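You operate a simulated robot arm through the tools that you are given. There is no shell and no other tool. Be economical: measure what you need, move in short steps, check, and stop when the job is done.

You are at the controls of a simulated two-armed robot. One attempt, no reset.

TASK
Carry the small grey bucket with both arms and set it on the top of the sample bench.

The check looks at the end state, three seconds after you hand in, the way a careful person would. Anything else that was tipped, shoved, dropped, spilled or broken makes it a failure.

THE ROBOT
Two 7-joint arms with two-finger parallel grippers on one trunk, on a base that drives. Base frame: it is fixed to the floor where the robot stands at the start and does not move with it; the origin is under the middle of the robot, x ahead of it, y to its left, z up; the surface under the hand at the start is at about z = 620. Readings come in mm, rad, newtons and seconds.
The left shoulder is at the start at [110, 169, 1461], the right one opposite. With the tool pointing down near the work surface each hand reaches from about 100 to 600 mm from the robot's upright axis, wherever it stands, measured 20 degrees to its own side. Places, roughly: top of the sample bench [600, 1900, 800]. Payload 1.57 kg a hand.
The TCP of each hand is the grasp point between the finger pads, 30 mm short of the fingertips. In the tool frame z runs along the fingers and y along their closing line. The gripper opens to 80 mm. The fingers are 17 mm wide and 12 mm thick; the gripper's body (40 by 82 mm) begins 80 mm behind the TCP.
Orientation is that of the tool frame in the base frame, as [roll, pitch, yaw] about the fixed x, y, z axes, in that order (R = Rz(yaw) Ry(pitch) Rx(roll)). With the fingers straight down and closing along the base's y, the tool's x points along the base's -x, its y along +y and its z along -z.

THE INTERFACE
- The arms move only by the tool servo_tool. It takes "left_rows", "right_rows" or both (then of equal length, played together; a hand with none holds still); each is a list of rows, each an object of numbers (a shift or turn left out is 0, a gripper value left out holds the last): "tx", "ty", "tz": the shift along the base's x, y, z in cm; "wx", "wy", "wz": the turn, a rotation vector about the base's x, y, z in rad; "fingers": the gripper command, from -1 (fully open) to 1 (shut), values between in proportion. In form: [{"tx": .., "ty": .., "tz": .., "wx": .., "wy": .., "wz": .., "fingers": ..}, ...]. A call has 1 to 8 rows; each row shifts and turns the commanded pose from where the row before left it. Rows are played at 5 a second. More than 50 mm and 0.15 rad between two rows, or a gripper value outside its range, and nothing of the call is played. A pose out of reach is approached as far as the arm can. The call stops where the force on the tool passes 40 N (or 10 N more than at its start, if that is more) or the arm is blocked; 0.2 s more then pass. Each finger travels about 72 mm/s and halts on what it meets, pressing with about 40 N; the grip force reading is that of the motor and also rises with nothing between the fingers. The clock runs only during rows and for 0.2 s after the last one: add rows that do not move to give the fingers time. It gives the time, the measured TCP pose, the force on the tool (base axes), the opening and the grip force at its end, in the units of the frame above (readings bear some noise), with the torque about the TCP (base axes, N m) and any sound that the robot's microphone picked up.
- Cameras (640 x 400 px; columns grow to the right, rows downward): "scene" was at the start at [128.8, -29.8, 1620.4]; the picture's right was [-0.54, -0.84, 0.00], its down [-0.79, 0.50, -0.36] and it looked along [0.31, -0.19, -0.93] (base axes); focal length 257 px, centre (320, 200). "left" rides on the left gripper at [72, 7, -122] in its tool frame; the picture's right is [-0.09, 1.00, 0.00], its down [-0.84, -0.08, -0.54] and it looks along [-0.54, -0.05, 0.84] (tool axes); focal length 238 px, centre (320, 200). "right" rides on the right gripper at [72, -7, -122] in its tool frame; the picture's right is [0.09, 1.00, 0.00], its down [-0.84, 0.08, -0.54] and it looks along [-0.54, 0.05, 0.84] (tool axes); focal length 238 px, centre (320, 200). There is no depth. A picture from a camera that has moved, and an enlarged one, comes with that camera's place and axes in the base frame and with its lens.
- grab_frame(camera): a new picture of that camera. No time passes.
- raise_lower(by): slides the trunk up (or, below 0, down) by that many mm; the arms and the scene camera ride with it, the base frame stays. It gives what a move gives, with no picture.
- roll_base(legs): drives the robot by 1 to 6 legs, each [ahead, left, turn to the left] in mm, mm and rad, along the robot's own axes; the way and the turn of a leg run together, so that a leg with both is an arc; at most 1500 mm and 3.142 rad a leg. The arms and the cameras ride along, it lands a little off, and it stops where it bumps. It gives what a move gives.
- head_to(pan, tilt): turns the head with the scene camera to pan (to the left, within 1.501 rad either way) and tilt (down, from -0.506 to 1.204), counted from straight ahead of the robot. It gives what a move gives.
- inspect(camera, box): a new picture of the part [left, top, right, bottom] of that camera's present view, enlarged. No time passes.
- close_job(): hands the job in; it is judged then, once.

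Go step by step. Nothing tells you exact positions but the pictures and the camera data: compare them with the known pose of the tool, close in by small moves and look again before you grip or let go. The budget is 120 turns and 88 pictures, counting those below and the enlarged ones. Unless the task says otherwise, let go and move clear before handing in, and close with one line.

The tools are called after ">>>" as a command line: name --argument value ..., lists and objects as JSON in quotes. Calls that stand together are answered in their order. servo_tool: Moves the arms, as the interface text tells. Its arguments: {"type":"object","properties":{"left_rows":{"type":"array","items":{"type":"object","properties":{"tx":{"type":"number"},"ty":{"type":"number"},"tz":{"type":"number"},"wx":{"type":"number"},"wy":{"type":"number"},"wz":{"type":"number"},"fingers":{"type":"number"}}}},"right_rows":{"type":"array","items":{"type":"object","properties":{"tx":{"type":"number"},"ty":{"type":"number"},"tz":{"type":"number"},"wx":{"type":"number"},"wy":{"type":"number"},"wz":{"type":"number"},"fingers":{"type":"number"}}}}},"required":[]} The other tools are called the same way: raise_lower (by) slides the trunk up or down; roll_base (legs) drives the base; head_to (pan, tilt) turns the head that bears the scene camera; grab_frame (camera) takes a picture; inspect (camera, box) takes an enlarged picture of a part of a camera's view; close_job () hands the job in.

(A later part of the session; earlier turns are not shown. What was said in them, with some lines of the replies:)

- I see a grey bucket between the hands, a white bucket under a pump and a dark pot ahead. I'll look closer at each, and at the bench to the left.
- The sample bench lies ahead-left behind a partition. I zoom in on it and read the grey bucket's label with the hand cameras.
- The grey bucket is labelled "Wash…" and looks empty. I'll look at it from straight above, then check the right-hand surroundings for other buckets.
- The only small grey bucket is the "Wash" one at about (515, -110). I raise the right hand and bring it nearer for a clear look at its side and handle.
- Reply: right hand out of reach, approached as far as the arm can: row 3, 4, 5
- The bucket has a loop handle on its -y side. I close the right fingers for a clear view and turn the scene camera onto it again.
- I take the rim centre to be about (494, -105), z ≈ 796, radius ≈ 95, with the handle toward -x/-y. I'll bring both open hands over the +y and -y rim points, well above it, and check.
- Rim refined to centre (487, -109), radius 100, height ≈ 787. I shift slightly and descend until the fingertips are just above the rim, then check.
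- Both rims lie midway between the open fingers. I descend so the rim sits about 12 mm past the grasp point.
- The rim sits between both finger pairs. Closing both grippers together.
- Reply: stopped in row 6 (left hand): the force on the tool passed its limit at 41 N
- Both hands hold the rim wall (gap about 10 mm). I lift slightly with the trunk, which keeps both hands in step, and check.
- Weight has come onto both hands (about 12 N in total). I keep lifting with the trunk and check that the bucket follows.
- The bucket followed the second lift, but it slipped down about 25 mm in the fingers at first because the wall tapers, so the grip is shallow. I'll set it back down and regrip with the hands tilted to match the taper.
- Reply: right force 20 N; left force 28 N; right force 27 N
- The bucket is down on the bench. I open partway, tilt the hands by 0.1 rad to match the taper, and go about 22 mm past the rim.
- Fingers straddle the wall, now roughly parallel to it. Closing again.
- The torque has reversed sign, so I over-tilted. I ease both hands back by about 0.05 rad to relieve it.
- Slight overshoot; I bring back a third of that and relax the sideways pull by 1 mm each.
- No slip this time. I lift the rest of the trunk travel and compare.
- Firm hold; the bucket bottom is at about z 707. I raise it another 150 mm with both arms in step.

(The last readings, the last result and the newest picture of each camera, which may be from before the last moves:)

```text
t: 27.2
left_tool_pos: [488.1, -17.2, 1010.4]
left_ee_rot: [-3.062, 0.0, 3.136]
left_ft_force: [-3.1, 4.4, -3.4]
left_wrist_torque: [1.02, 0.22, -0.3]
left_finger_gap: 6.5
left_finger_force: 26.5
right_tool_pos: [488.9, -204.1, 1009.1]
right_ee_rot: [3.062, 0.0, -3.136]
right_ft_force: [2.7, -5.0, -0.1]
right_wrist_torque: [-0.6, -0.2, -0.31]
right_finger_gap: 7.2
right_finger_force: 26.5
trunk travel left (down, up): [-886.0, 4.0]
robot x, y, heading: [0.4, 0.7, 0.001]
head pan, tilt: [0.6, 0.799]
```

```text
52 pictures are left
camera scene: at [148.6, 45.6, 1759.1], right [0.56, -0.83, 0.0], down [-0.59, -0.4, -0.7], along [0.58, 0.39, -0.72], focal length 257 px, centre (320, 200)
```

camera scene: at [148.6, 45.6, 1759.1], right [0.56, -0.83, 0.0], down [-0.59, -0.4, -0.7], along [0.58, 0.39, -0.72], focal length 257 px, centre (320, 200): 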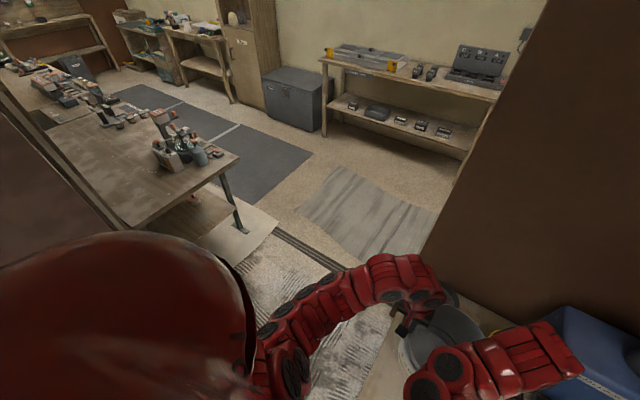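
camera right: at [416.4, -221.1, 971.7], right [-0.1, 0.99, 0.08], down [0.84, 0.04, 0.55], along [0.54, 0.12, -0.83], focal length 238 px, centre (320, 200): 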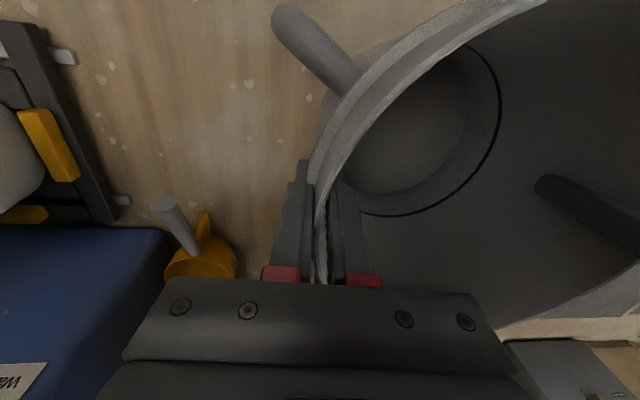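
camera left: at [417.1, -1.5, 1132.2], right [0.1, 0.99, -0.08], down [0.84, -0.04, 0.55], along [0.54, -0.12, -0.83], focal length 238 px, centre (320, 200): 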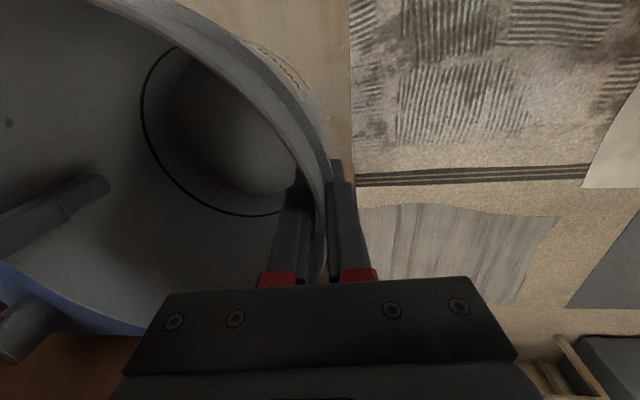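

The bucket bottom is at about z 867, above the sample bench. I centre it in front of the robot (110 mm to the left) before driving, so the arms will clear the partition at the bench.

>>> servo_tool --right_rows '[{"ty": 0.8}, {"ty": 1.6}, {"ty": 2}, {"ty": 2}, {"ty": 2}, {"ty": 1.6}, {"ty": 0.9}, {}]' --left_rows '[{"ty": 0.8}, {"ty": 1.6}, {"ty": 2}, {"ty": 2}, {"ty": 2}, {"ty": 1.6}, {"ty": 0.9}, {}]'

>>> roll_base --legs '[[-120, 0, 0]]'

>>> grab_frame --camera "left"

>>> head_to --pan 1.5 --tilt 0.9

>>> grab_frame --camera "scene"

```text
t: 29.0
left_tool_pos: [488.0, 92.3, 1011.2]
left_ee_rot: [-3.062, 0.001, 3.138]
left_ft_force: [-2.3, 4.7, -13.0]
left_wrist_torque: [1.36, -0.44, -0.25]
left_finger_gap: 6.5
left_finger_force: 26.1
right_tool_pos: [488.9, -96.2, 1008.9]
right_ee_rot: [3.06, 0.003, -3.138]
right_ft_force: [3.5, -5.7, 11.0]
right_wrist_torque: [0.98, 0.46, -0.26]
right_finger_gap: 7.0
right_finger_force: 26.6
trunk travel left (down, up): [-886.0, 4.0]
robot x, y, heading: [-0.7, -1.0, -0.001]
head pan, tilt: [0.6, 0.799]
```

```text
t: 30.2
left_tool_pos: [369.8, 90.5, 1010.8]
left_ee_rot: [-3.061, -0.003, 3.133]
left_ft_force: [-3.0, 6.8, -14.2]
left_wrist_torque: [1.47, 0.42, -0.29]
left_finger_gap: 6.8
left_finger_force: 26.6
right_tool_pos: [370.3, -97.4, 1007.4]
right_ee_rot: [3.061, -0.001, -3.14]
right_ft_force: [3.2, -7.1, 12.6]
right_wrist_torque: [1.08, -0.42, -0.35]
right_finger_gap: 7.2
right_finger_force: 27.0
trunk travel left (down, up): [-886.0, 4.0]
robot x, y, heading: [-114.3, 0.8, -0.007]
head pan, tilt: [0.6, 0.799]
```

```text
51 pictures are left
camera left: at [299.5, 106.8, 1131.8], right [0.1, 0.99, -0.08], down [0.84, -0.04, 0.55], along [0.54, -0.12, -0.83], focal length 238 px, centre (320, 200)
```

left: 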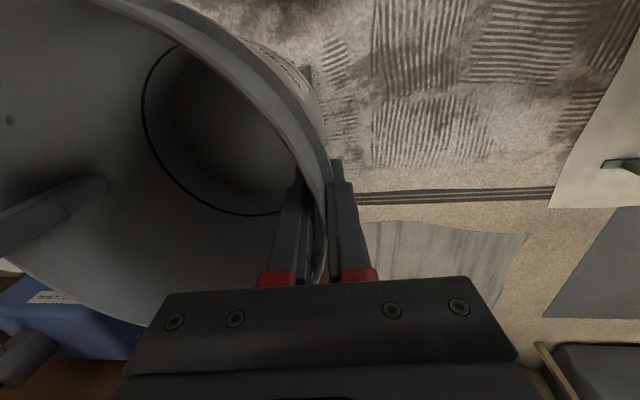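

```text
t: 31.4
left_tool_pos: [368.7, 90.8, 1010.3]
left_ee_rot: [-3.061, -0.002, 3.136]
left_ft_force: [-4.0, -2.2, -10.8]
left_wrist_torque: [1.31, 0.26, -0.32]
left_finger_gap: 6.6
left_finger_force: 26.4
right_tool_pos: [368.7, -96.4, 1008.4]
right_ee_rot: [3.061, 0.003, -3.141]
right_ft_force: [3.9, 1.8, 7.9]
right_wrist_torque: [0.48, -0.28, -0.36]
right_finger_gap: 7.0
right_finger_force: 26.0
trunk travel left (down, up): [-886.0, 4.0]
robot x, y, heading: [-116.8, -0.3, -0.008]
head pan, tilt: [1.499, 0.901]
```

```text
50 pictures are left
camera scene: at [-32.1, 75.4, 1751.3], right [1.0, -0.07, 0.0], down [-0.06, -0.78, -0.62], along [0.05, 0.62, -0.78], focal length 257 px, centre (320, 200)
```

scene: 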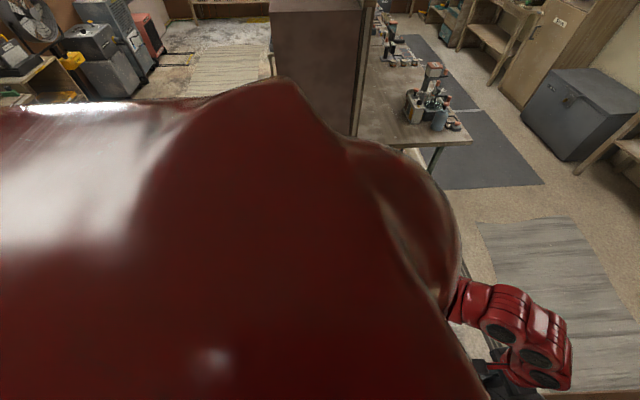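

Hold is steady. I turn left in place in two legs (base clear of the workbench), then look at the way ahead.

>>> roll_base --legs '[[0, 0, 0.6]]'

>>> head_to --pan 0.6 --tilt 0.8

>>> grab_frame --camera "scene"

>>> grab_frame --camera "left"

```text
t: 33.5
left_tool_pos: [236.2, 347.9, 1012.0]
left_ee_rot: [-3.063, 0.0, -2.559]
left_ft_force: [-1.0, -3.7, -12.8]
left_wrist_torque: [1.17, 0.76, -0.15]
left_finger_gap: 6.7
left_finger_force: 26.2
right_tool_pos: [339.8, 191.0, 1008.7]
right_ee_rot: [3.063, 0.003, -2.547]
right_ft_force: [0.2, 3.4, 9.9]
right_wrist_torque: [0.52, 0.37, -0.29]
right_finger_gap: 7.0
right_finger_force: 26.7
trunk travel left (down, up): [-886.0, 4.0]
robot x, y, heading: [-122.3, -0.5, 0.587]
head pan, tilt: [1.499, 0.901]
```

```text
t: 34.7
left_tool_pos: [236.0, 347.8, 1010.7]
left_ee_rot: [-3.061, -0.003, -2.558]
left_ft_force: [-1.3, -4.1, -9.1]
left_wrist_torque: [0.95, 0.9, -0.21]
left_finger_gap: 6.9
left_finger_force: 26.1
right_tool_pos: [340.8, 192.7, 1008.9]
right_ee_rot: [3.063, 0.002, -2.548]
right_ft_force: [1.0, 4.0, 7.8]
right_wrist_torque: [0.27, -0.03, -0.36]
right_finger_gap: 6.9
right_finger_force: 26.6
trunk travel left (down, up): [-886.0, 4.0]
robot x, y, heading: [-115.3, 2.5, 0.585]
head pan, tilt: [0.6, 0.799]
```

```text
49 pictures are left
camera scene: at [-20.9, 119.9, 1759.1], right [0.93, -0.37, 0.0], down [-0.27, -0.67, -0.7], along [0.26, 0.65, -0.72], focal length 257 px, centre (320, 200)
```

scene: 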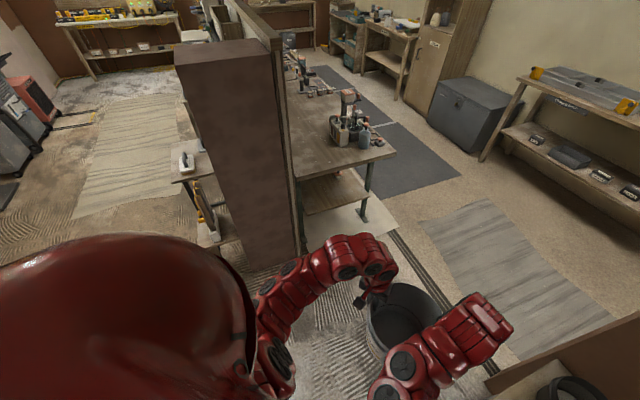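

```text
48 pictures are left
camera left: at [168.0, 320.8, 1132.2], right [-0.47, 0.88, -0.08], down [0.72, 0.43, 0.55], along [0.51, 0.2, -0.83], focal length 238 px, centre (320, 200)
```

left: 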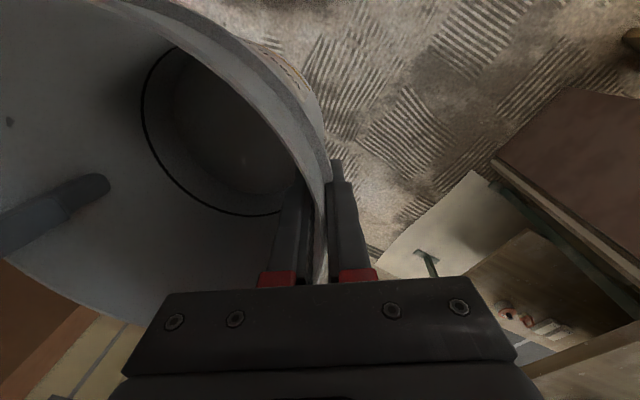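

The floor to the sample bench is clear; its near edge is at y ≈ 1180 and the wall end at x ≲ 215. I finish the turn, go ahead 330 mm, and check before sidestepping right.

>>> roll_base --legs '[[0, 0, 0.985], [330, 0, 0]]'

>>> head_to --pan -0.5 --tilt 0.8

>>> grab_frame --camera "scene"

```text
t: 39.4
left_tool_pos: [-205.4, 817.6, 1010.8]
left_ee_rot: [-3.061, -0.002, -1.582]
left_ft_force: [3.5, -3.2, -10.3]
left_wrist_torque: [0.09, 1.26, -0.05]
left_finger_gap: 6.5
left_finger_force: 26.3
right_tool_pos: [-17.7, 816.1, 1008.7]
right_ee_rot: [3.061, 0.002, -1.575]
right_ft_force: [-3.4, 3.0, 6.5]
right_wrist_torque: [-0.06, 0.32, -0.34]
right_finger_gap: 7.1
right_finger_force: 26.3
trunk travel left (down, up): [-886.0, 4.0]
robot x, y, heading: [-119.1, 327.9, 1.564]
head pan, tilt: [0.6, 0.799]
```

```text
t: 40.7
left_tool_pos: [-205.2, 817.4, 1010.5]
left_ee_rot: [-3.061, -0.001, -1.585]
left_ft_force: [3.6, -1.8, -5.7]
left_wrist_torque: [-0.1, 1.22, -0.04]
left_finger_gap: 6.7
left_finger_force: 26.1
right_tool_pos: [-18.1, 815.9, 1009.2]
right_ee_rot: [3.061, 0.001, -1.576]
right_ft_force: [-2.6, 2.3, 3.1]
right_wrist_torque: [0.18, -0.43, -0.32]
right_finger_gap: 7.2
right_finger_force: 26.4
trunk travel left (down, up): [-886.0, 4.0]
robot x, y, heading: [-116.6, 330.7, 1.561]
head pan, tilt: [-0.499, 0.799]
```

```text
47 pictures are left
camera scene: at [-76.0, 481.1, 1759.1], right [0.87, -0.49, 0.0], down [-0.35, -0.63, -0.7], along [0.34, 0.61, -0.72], focal length 257 px, centre (320, 200)
```

scene: 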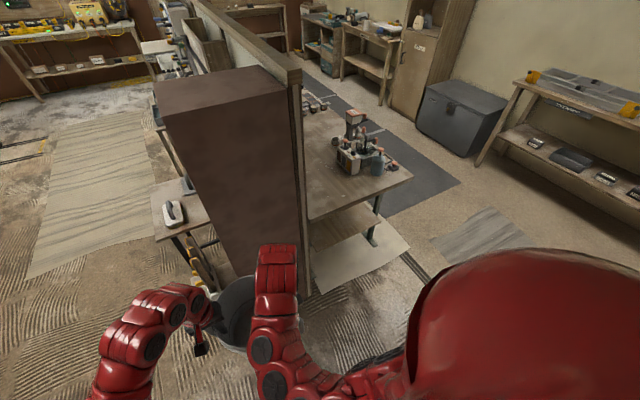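

Clear to the right. I sidestep right to x ≈ 475 and look at the bench.

>>> roll_base --legs '[[0, -300, 0], [0, -290, 0.007]]'

>>> head_to --pan 0 --tilt 0.75

>>> grab_frame --camera "scene"

>>> grab_frame --camera "left"

```text
t: 44.3
left_tool_pos: [375.0, 814.5, 1010.9]
left_ee_rot: [-3.061, 0.0, -1.576]
left_ft_force: [2.1, -1.6, -7.8]
left_wrist_torque: [-0.04, 1.05, -0.02]
left_finger_gap: 6.7
left_finger_force: 25.7
right_tool_pos: [560.8, 814.4, 1009.6]
right_ee_rot: [3.061, 0.001, -1.567]
right_ft_force: [-3.6, 2.2, 4.3]
right_wrist_torque: [0.05, 0.06, -0.31]
right_finger_gap: 7.1
right_finger_force: 26.0
trunk travel left (down, up): [-886.0, 4.0]
robot x, y, heading: [465.7, 327.5, 1.569]
head pan, tilt: [-0.499, 0.799]
```

```text
t: 45.2
left_tool_pos: [375.1, 813.0, 1011.7]
left_ee_rot: [-3.062, -0.002, -1.576]
left_ft_force: [3.5, -1.6, -4.2]
left_wrist_torque: [0.21, 1.2, -0.04]
left_finger_gap: 6.6
left_finger_force: 26.3
right_tool_pos: [562.4, 814.8, 1010.7]
right_ee_rot: [3.061, 0.003, -1.567]
right_ft_force: [-3.1, 2.2, 1.1]
right_wrist_torque: [-0.22, -0.66, -0.3]
right_finger_gap: 7.0
right_finger_force: 26.4
trunk travel left (down, up): [-886.0, 4.0]
robot x, y, heading: [464.9, 326.7, 1.57]
head pan, tilt: [0.0, 0.75]
```

```text
46 pictures are left
camera scene: at [467.7, 489.5, 1763.1], right [1.0, 0.0, 0.0], down [0.0, -0.68, -0.73], along [0.0, 0.73, -0.68], focal length 257 px, centre (320, 200)
```

scene: 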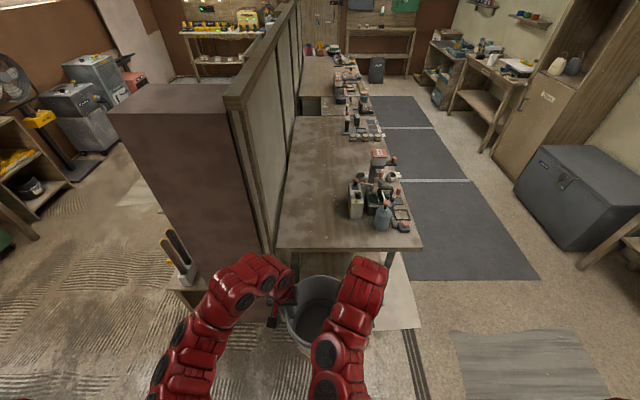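

```text
45 pictures are left
camera left: at [359.0, 742.0, 1132.2], right [-0.99, 0.1, -0.08], down [0.04, 0.84, 0.55], along [0.12, 0.54, -0.83], focal length 238 px, centre (320, 200)
```

left: 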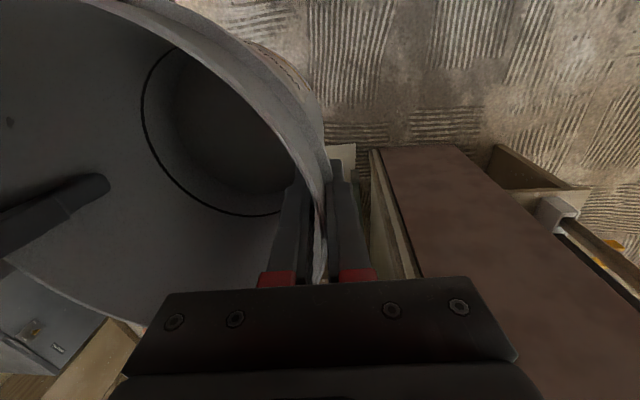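

Going straight in would push my left elbow into the tall partition end (x ≲ 265, y > 1118), and clutter sits to the right. The bench's open right-hand side around y ≈ 1950 looks better, so I sidestep right along the aisle.

>>> roll_base --legs '[[0, -500, 0]]'

>>> head_to --pan 0 --tilt 0.6

>>> grab_frame --camera "scene"

```text
t: 48.2
left_tool_pos: [881.8, 814.0, 1009.9]
left_ee_rot: [-3.062, 0.001, -1.572]
left_ft_force: [3.2, -1.8, -4.6]
left_wrist_torque: [-0.03, 1.18, -0.06]
left_finger_gap: 6.4
left_finger_force: 26.5
right_tool_pos: [1068.3, 813.1, 1009.1]
right_ee_rot: [3.062, 0.003, -1.564]
right_ft_force: [-2.8, 1.9, 1.3]
right_wrist_torque: [0.02, -0.61, -0.3]
right_finger_gap: 6.9
right_finger_force: 26.4
trunk travel left (down, up): [-886.0, 4.0]
robot x, y, heading: [973.2, 326.5, 1.57]
head pan, tilt: [0.0, 0.75]
```

```text
t: 48.9
left_tool_pos: [880.9, 814.3, 1011.3]
left_ee_rot: [-3.063, 0.001, -1.571]
left_ft_force: [2.9, -2.0, -3.2]
left_wrist_torque: [0.35, 1.09, -0.05]
left_finger_gap: 6.6
left_finger_force: 26.0
right_tool_pos: [1067.6, 815.3, 1007.9]
right_ee_rot: [3.058, 0.002, -1.563]
right_ft_force: [-2.4, 2.5, 1.2]
right_wrist_torque: [-0.28, -0.72, -0.29]
right_finger_gap: 7.1
right_finger_force: 26.4
trunk travel left (down, up): [-886.0, 4.0]
robot x, y, heading: [976.8, 328.0, 1.571]
head pan, tilt: [0.0, 0.6]
```

```text
44 pictures are left
camera scene: at [975.7, 495.1, 1775.9], right [1.0, 0.0, 0.0], down [0.0, -0.57, -0.82], along [0.0, 0.82, -0.57], focal length 257 px, centre (320, 200)
```

scene: 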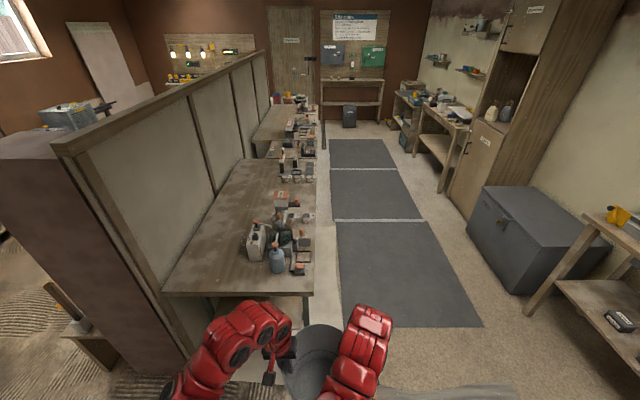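

The aisle right of the bench is wide and clear. I move right another 530 mm, ahead 1500 mm, then look left at the bench.

>>> roll_base --legs '[[0, -530, 0], [800, 0, 0], [750, 0, 0]]'

>>> head_to --pan 1.3 --tilt 0.7

>>> grab_frame --camera "scene"

>>> grab_frame --camera "left"

```text
t: 59.5
left_tool_pos: [1425.6, 2349.1, 1011.6]
left_ee_rot: [-3.063, 0.0, -1.568]
left_ft_force: [2.7, -3.0, -2.4]
left_wrist_torque: [0.05, 1.04, -0.09]
left_finger_gap: 6.6
left_finger_force: 26.5
right_tool_pos: [1612.9, 2350.7, 1007.9]
right_ee_rot: [3.062, 0.002, -1.56]
right_ft_force: [-2.3, 2.1, 0.2]
right_wrist_torque: [-0.07, -0.71, -0.34]
right_finger_gap: 7.1
right_finger_force: 26.7
trunk travel left (down, up): [-886.0, 4.0]
robot x, y, heading: [1520.6, 1863.3, 1.579]
head pan, tilt: [0.0, 0.6]
```

```text
t: 61.0
left_tool_pos: [1425.2, 2349.1, 1010.5]
left_ee_rot: [-3.063, -0.002, -1.57]
left_ft_force: [3.0, -2.3, -1.0]
left_wrist_torque: [-0.03, 0.95, -0.07]
left_finger_gap: 6.8
left_finger_force: 25.8
right_tool_pos: [1611.1, 2350.0, 1009.2]
right_ee_rot: [3.061, 0.002, -1.56]
right_ft_force: [-3.0, 2.3, -0.7]
right_wrist_torque: [0.04, -0.76, -0.29]
right_finger_gap: 6.9
right_finger_force: 26.6
trunk travel left (down, up): [-886.0, 4.0]
robot x, y, heading: [1522.5, 1863.2, 1.575]
head pan, tilt: [1.3, 0.7]
```

```text
43 pictures are left
camera scene: at [1438.9, 1964.5, 1767.4], right [0.26, 0.96, 0.0], down [0.62, -0.17, -0.76], along [-0.74, 0.2, -0.64], focal length 257 px, centre (320, 200)
```

scene: 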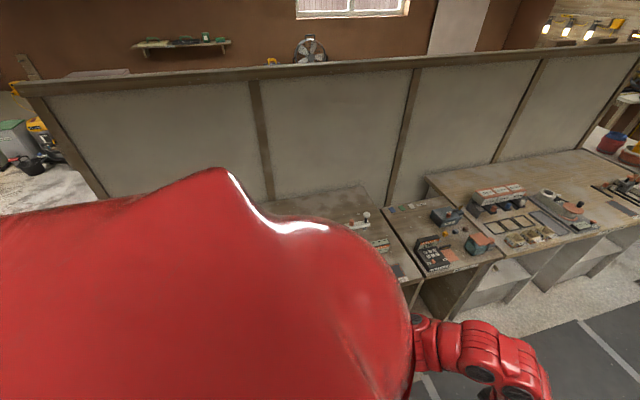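

```text
42 pictures are left
camera left: at [1409.6, 2276.8, 1132.3], right [-0.99, 0.09, -0.08], down [0.03, 0.84, 0.55], along [0.12, 0.54, -0.83], focal length 238 px, centre (320, 200)
```

left: 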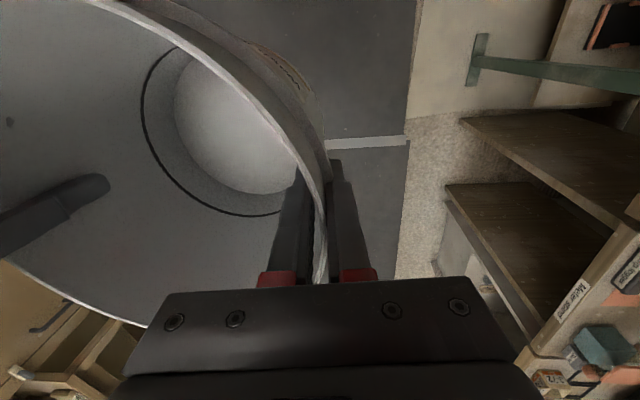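

I'm beside the sample bench (y ≈ 1200–2500). I turn left to face it from here and look.

>>> roll_base --legs '[[0, 0, 1.56]]'

>>> head_to --pan 0 --tilt 0.75

>>> grab_frame --camera "scene"

>>> grab_frame --camera "left"

```text
t: 65.1
left_tool_pos: [1028.5, 1781.2, 1011.2]
left_ee_rot: [-3.065, -0.001, -0.026]
left_ft_force: [0.5, 3.9, -2.1]
left_wrist_torque: [-0.89, 0.18, 0.22]
left_finger_gap: 6.7
left_finger_force: 26.3
right_tool_pos: [1032.7, 1968.5, 1009.7]
right_ee_rot: [3.062, 0.002, -0.016]
right_ft_force: [-0.5, -4.9, -0.5]
right_wrist_torque: [0.73, -0.17, -0.34]
right_finger_gap: 7.6
right_finger_force: 26.5
trunk travel left (down, up): [-886.0, 4.0]
robot x, y, heading: [1522.4, 1861.2, 3.121]
head pan, tilt: [1.3, 0.7]
```

```text
t: 66.6
left_tool_pos: [1028.9, 1779.9, 1011.3]
left_ee_rot: [-3.064, 0.0, -0.028]
left_ft_force: [0.9, 2.6, -1.5]
left_wrist_torque: [-0.82, -0.07, 0.2]
left_finger_gap: 6.9
left_finger_force: 25.7
right_tool_pos: [1034.8, 1967.6, 1009.2]
right_ee_rot: [3.06, 0.003, -0.017]
right_ft_force: [0.0, -2.7, -0.3]
right_wrist_torque: [0.66, 0.02, -0.37]
right_finger_gap: 7.0
right_finger_force: 26.5
trunk travel left (down, up): [-886.0, 4.0]
robot x, y, heading: [1519.0, 1863.2, 3.119]
head pan, tilt: [0.0, 0.75]
```

```text
41 pictures are left
camera scene: at [1358.0, 1865.4, 1763.1], right [0.02, 1.0, 0.0], down [0.68, -0.01, -0.73], along [-0.73, 0.02, -0.68], focal length 257 px, centre (320, 200)
```

scene: 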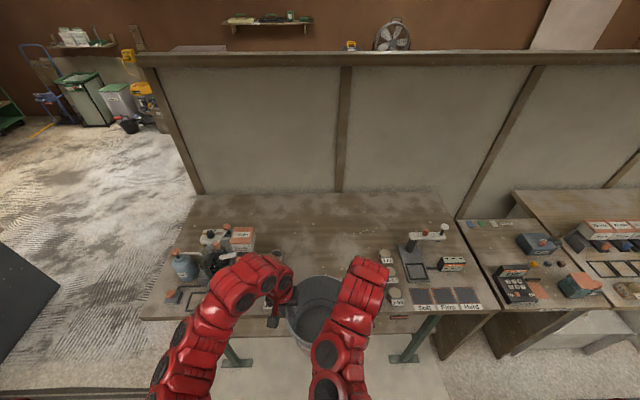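

```text
40 pictures are left
camera left: at [1101.8, 1761.7, 1132.3], right [-0.12, -0.99, -0.08], down [-0.84, 0.06, 0.55], along [-0.54, 0.13, -0.83], focal length 238 px, centre (320, 200)
```

left: 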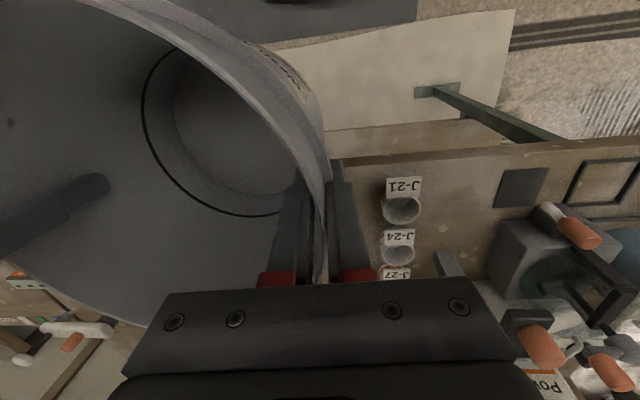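

Labelled sample pots sit along the front edge. I zoom in to map the free area.

>>> inspect --camera "scene" --box '[150, 180, 490, 390]'

>>> grab_frame --camera "right"

```text
1.88 times, centred on (320, 285) of scene
camera zoom: at [1358.0, 1865.4, 1763.1], right [0.02, 1.0, 0.0], down [0.68, -0.01, -0.73], along [-0.73, 0.02, -0.68], focal length 484 px, centre (320, 40)
```

zoom: 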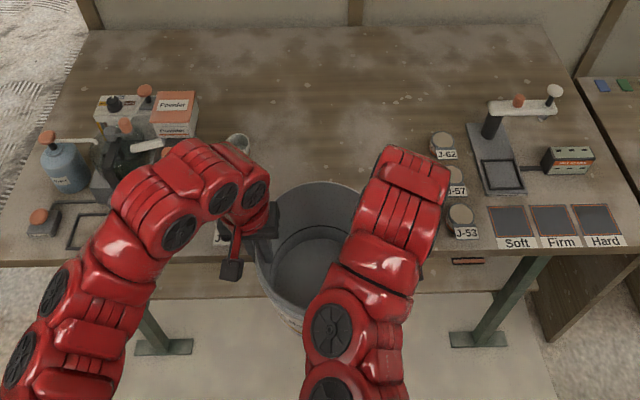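

```text
38 pictures are left
camera right: at [1105.4, 1983.0, 1130.6], right [0.08, -0.99, 0.08], down [-0.84, -0.02, 0.55], along [-0.54, -0.11, -0.83], focal length 238 px, centre (320, 200)
```

right: 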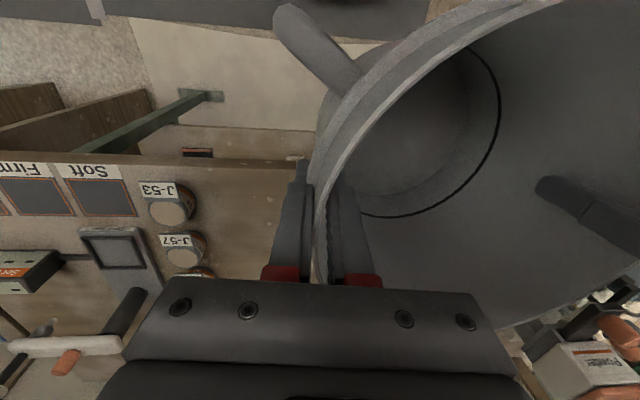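

Pots stand at y ≈ 1685 and 2170, leaving a clear corridor y ≈ 1720–2140 on the bench. I sidestep to centre the bucket at y ≈ 1930, then go ahead 250 mm.

>>> roll_base --legs '[[0, -56, 0.02], [250, 0, 0]]'

>>> inspect --camera "scene" --box '[100, 120, 540, 395]'

>>> grab_frame --camera "left"

>>> grab_frame --camera "right"

```text
t: 68.9
left_tool_pos: [786.8, 1826.4, 1011.6]
left_ee_rot: [-3.062, 0.001, -0.004]
left_ft_force: [0.6, 3.5, -3.2]
left_wrist_torque: [-0.92, 0.07, 0.17]
left_finger_gap: 6.7
left_finger_force: 26.1
right_tool_pos: [786.3, 2013.9, 1008.6]
right_ee_rot: [3.06, 0.002, 0.004]
right_ft_force: [-1.7, -2.4, -0.7]
right_wrist_torque: [0.68, -0.1, -0.36]
right_finger_gap: 7.2
right_finger_force: 25.7
trunk travel left (down, up): [-886.0, 4.0]
robot x, y, heading: [1275.4, 1916.8, 3.138]
head pan, tilt: [0.0, 0.75]
```

```text
1.45 times, centred on (320, 258) of scene
camera zoom: at [1113.1, 1918.7, 1763.3], right [0.0, 1.0, 0.0], down [0.68, 0.0, -0.73], along [-0.73, 0.0, -0.68], focal length 374 px, centre (320, 116)
```

zoom: 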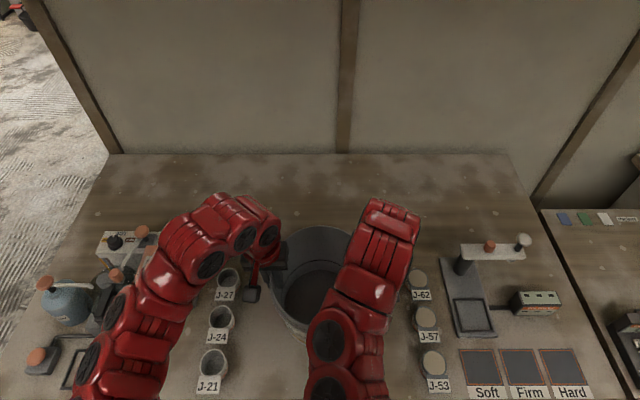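

```text
36 pictures are left
camera left: at [858.7, 1809.3, 1132.7], right [-0.1, -0.99, -0.08], down [-0.84, 0.04, 0.55], along [-0.54, 0.12, -0.83], focal length 238 px, centre (320, 200)
```

left: 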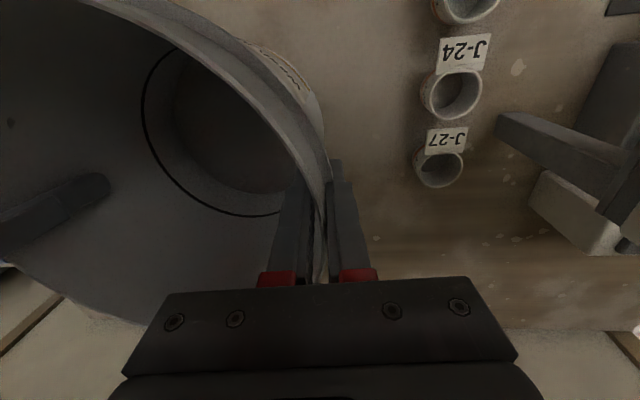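

```text
35 pictures are left
camera right: at [857.6, 2030.6, 1131.0], right [0.1, -0.99, 0.08], down [-0.84, -0.04, 0.55], along [-0.54, -0.12, -0.83], focal length 238 px, centre (320, 200)
```

right: 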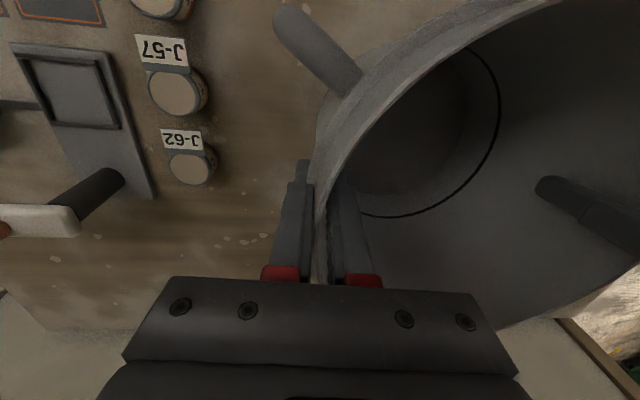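

The bucket hangs over clear bench at (786, 1920). I lower with the trunk by 55 mm, then in small steps to touch down.

>>> raise_lower --by -55

>>> raise_lower --by -6

>>> inspect --camera "scene" --box '[100, 120, 540, 395]'

```text
t: 69.9
left_tool_pos: [785.8, 1825.5, 958.0]
left_ee_rot: [-3.063, 0.0, -0.006]
left_ft_force: [1.1, 2.5, -1.5]
left_wrist_torque: [-0.88, 0.1, 0.21]
left_finger_gap: 6.8
left_finger_force: 25.9
right_tool_pos: [785.9, 2013.6, 952.8]
right_ee_rot: [3.062, 0.003, 0.004]
right_ft_force: [-0.2, -3.4, -0.7]
right_wrist_torque: [0.71, -0.08, -0.34]
right_finger_gap: 7.6
right_finger_force: 27.0
trunk travel left (down, up): [-831.0, 59.0]
robot x, y, heading: [1273.5, 1915.2, 3.139]
head pan, tilt: [0.0, 0.75]
```

```text
t: 70.5
left_tool_pos: [785.2, 1825.9, 949.7]
left_ee_rot: [-3.064, 0.0, -0.007]
left_ft_force: [1.1, 2.9, -1.9]
left_wrist_torque: [-0.93, -0.03, 0.19]
left_finger_gap: 6.6
left_finger_force: 26.1
right_tool_pos: [786.1, 2013.8, 948.0]
right_ee_rot: [3.061, 0.002, 0.002]
right_ft_force: [-1.2, -2.8, 0.0]
right_wrist_torque: [0.7, 0.03, -0.31]
right_finger_gap: 7.1
right_finger_force: 26.6
trunk travel left (down, up): [-825.0, 65.0]
robot x, y, heading: [1274.4, 1918.6, 3.139]
head pan, tilt: [0.0, 0.75]
```

```text
1.45 times, centred on (320, 258) of scene
camera zoom: at [1112.1, 1918.3, 1702.1], right [0.0, 1.0, 0.0], down [0.68, 0.0, -0.73], along [-0.73, 0.0, -0.68], focal length 374 px, centre (320, 116)
```

zoom: 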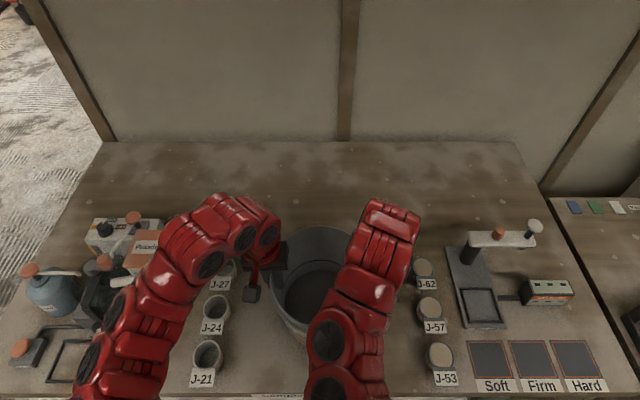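

Not touching yet. I continue in 3 mm steps and watch the vertical force.

>>> raise_lower --by -3

>>> raise_lower --by -3

```text
t: 71.0
left_tool_pos: [785.1, 1826.1, 946.5]
left_ee_rot: [-3.062, 0.0, -0.006]
left_ft_force: [1.1, 3.1, -2.2]
left_wrist_torque: [-0.91, -0.06, 0.18]
left_finger_gap: 6.6
left_finger_force: 26.0
right_tool_pos: [786.3, 2013.0, 945.3]
right_ee_rot: [3.06, 0.002, 0.004]
right_ft_force: [-1.4, -2.4, -0.4]
right_wrist_torque: [0.71, 0.1, -0.32]
right_finger_gap: 7.0
right_finger_force: 26.8
trunk travel left (down, up): [-822.0, 68.0]
robot x, y, heading: [1276.1, 1918.7, 3.141]
head pan, tilt: [0.0, 0.75]
```

```text
t: 71.5
left_tool_pos: [786.4, 1827.6, 944.8]
left_ee_rot: [-3.063, 0.001, -0.006]
left_ft_force: [-0.4, 0.6, 7.0]
left_wrist_torque: [-0.73, -0.41, 0.14]
left_finger_gap: 6.4
left_finger_force: 26.5
right_tool_pos: [785.4, 2013.0, 942.8]
right_ee_rot: [3.06, 0.004, 0.003]
right_ft_force: [-1.6, -2.9, 13.5]
right_wrist_torque: [0.9, -0.89, -0.33]
right_finger_gap: 7.2
right_finger_force: 26.7
trunk travel left (down, up): [-819.0, 71.0]
robot x, y, heading: [1270.9, 1919.4, 3.14]
head pan, tilt: [0.0, 0.75]
```

Touchdown. I open both grippers to about 40 mm gently and check before withdrawing.

>>> servo_tool --right_rows '[{"fingers": 0.7}, {"fingers": 0.4}, {"fingers": 0}, {}]' --left_rows '[{"fingers": 0.7}, {"fingers": 0.4}, {"fingers": 0}, {}]'

>>> grab_frame --camera "left"

>>> grab_frame --camera "right"

```text
t: 72.5
left_tool_pos: [785.0, 1826.4, 943.8]
left_ee_rot: [-3.064, 0.0, -0.004]
left_ft_force: [0.4, -0.7, -0.1]
left_wrist_torque: [-0.01, 0.01, 0.0]
left_finger_gap: 40.1
left_finger_force: 0.0
right_tool_pos: [784.2, 2013.5, 941.3]
right_ee_rot: [3.061, 0.002, 0.004]
right_ft_force: [1.0, -0.6, 0.2]
right_wrist_torque: [0.02, -0.05, -0.01]
right_finger_gap: 39.9
right_finger_force: 0.0
trunk travel left (down, up): [-819.0, 71.0]
robot x, y, heading: [1269.3, 1918.6, 3.138]
head pan, tilt: [0.0, 0.75]
```

```text
33 pictures are left
camera left: at [858.2, 1809.0, 1065.5], right [-0.1, -0.99, -0.08], down [-0.84, 0.04, 0.55], along [-0.54, 0.12, -0.83], focal length 238 px, centre (320, 200)
```

left: 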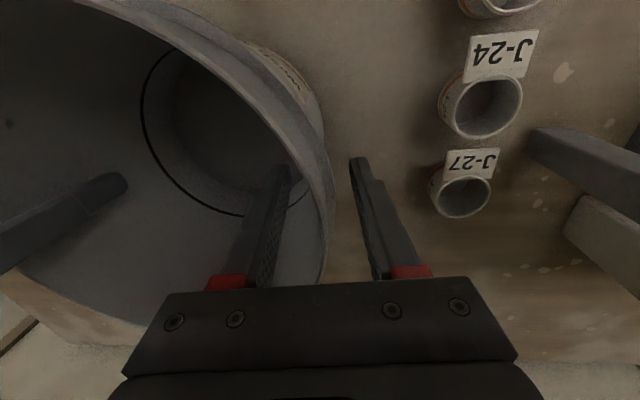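

```text
32 pictures are left
camera right: at [857.1, 2030.3, 1063.8], right [0.1, -0.99, 0.08], down [-0.84, -0.04, 0.55], along [-0.54, -0.12, -0.83], focal length 238 px, centre (320, 200)
```

right: 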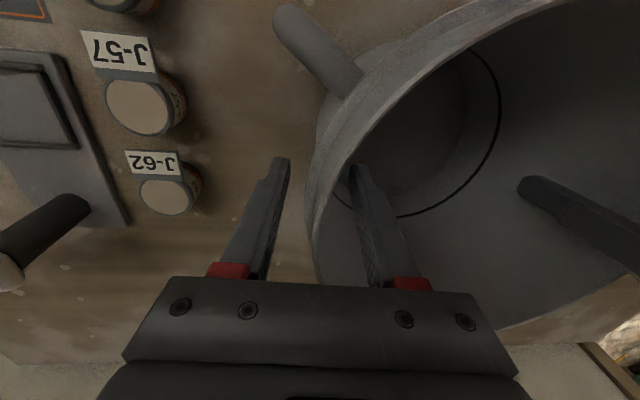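

Both hands are free of the bucket. I rise straight up, above the rim.

>>> raise_lower --by 68

>>> servo_tool --right_rows '[{"tz": 2}, {"tz": 2.5}, {"tz": 2.5}, {"tz": 2.5}, {}]' --left_rows '[{"tz": 2}, {"tz": 2.5}, {"tz": 2.5}, {"tz": 2.5}, {}]'

>>> grab_frame --camera "left"

>>> grab_frame --camera "right"

```text
t: 73.6
left_tool_pos: [786.5, 1826.3, 1012.2]
left_ee_rot: [-3.062, -0.002, -0.005]
left_ft_force: [0.1, 0.4, -0.8]
left_wrist_torque: [-0.01, 0.03, -0.01]
left_finger_gap: 40.0
left_finger_force: 0.1
right_tool_pos: [785.1, 2013.2, 1009.9]
right_ee_rot: [3.062, 0.003, 0.003]
right_ft_force: [-1.2, 0.2, 0.0]
right_wrist_torque: [0.02, 0.0, -0.01]
right_finger_gap: 40.1
right_finger_force: 0.1
trunk travel left (down, up): [-887.0, 3.0]
robot x, y, heading: [1271.9, 1915.2, 3.14]
head pan, tilt: [0.0, 0.75]
```

```text
t: 74.8
left_tool_pos: [785.9, 1825.8, 1098.8]
left_ee_rot: [-3.062, -0.001, -0.004]
left_ft_force: [0.3, 0.5, -0.1]
left_wrist_torque: [0.02, -0.01, 0.01]
left_finger_gap: 39.9
left_finger_force: 0.1
left hand out of reach, approached as far as the arm can: row 4
right_tool_pos: [787.0, 2012.5, 1059.2]
right_ee_rot: [3.063, 0.006, 0.001]
right_ft_force: [0.0, 1.0, 0.5]
right_wrist_torque: [0.01, -0.01, -0.02]
right_finger_gap: 40.3
right_finger_force: 0.1
right hand out of reach, approached as far as the arm can: row 3, 4
trunk travel left (down, up): [-887.0, 3.0]
robot x, y, heading: [1269.9, 1921.0, 3.139]
head pan, tilt: [0.0, 0.75]
```

```text
31 pictures are left
camera left: at [857.3, 1808.3, 1220.2], right [-0.1, -0.99, -0.08], down [-0.84, 0.04, 0.55], along [-0.54, 0.12, -0.83], focal length 238 px, centre (320, 200)
```

left: 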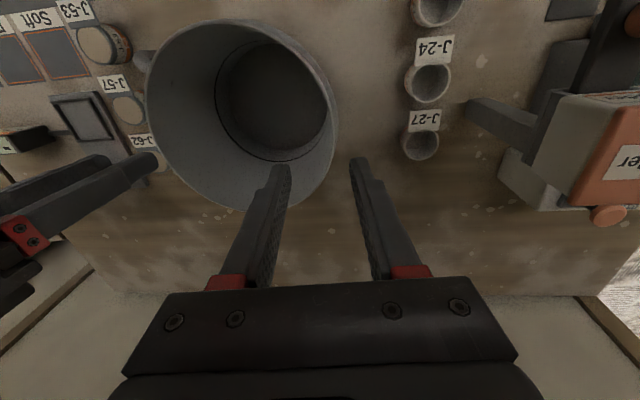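

```text
30 pictures are left
camera right: at [858.1, 2028.7, 1181.4], right [0.1, -0.99, 0.08], down [-0.83, -0.04, 0.55], along [-0.54, -0.12, -0.83], focal length 238 px, centre (320, 200)
```

right: 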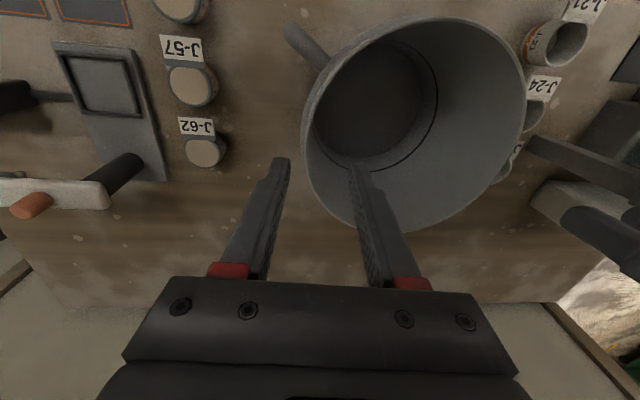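

The bucket stands upright with the fingertips well above the rim. I back straight away from the bench and take a final look.

>>> roll_base --legs '[[-300, 0, 0]]'

>>> grab_frame --camera "scene"

```text
t: 76.8
left_tool_pos: [1080.0, 1824.8, 1099.3]
left_ee_rot: [-3.06, 0.0, -0.002]
left_ft_force: [-0.6, -0.2, 1.0]
left_wrist_torque: [0.01, -0.04, -0.01]
left_finger_gap: 39.8
left_finger_force: 0.2
right_tool_pos: [1080.9, 2010.6, 1059.7]
right_ee_rot: [3.064, 0.005, 0.009]
right_ft_force: [-0.3, 0.2, 0.6]
right_wrist_torque: [0.04, 0.01, 0.03]
right_finger_gap: 39.9
right_finger_force: 0.0
trunk travel left (down, up): [-887.0, 3.0]
robot x, y, heading: [1570.9, 1919.5, -3.135]
head pan, tilt: [0.0, 0.75]
```

```text
29 pictures are left
camera scene: at [1406.6, 1917.8, 1764.0], right [0.0, 1.0, 0.0], down [0.68, 0.0, -0.73], along [-0.73, 0.0, -0.68], focal length 257 px, centre (320, 200)
```

scene: 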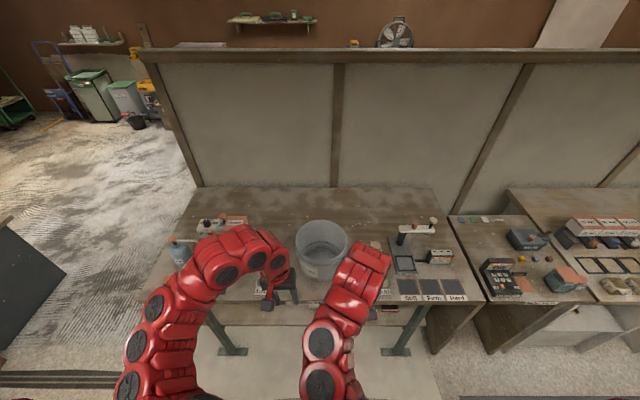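

The bucket stands upright on the sample bench, nothing else has moved, and the arms are clear. I'm handing in now.

>>> close_job

```text
The job is handed in.
```

The small grey bucket, carried with both arms, is standing upright on top of the sample bench, with both grippers released and backed clear; I saw nothing else disturbed.
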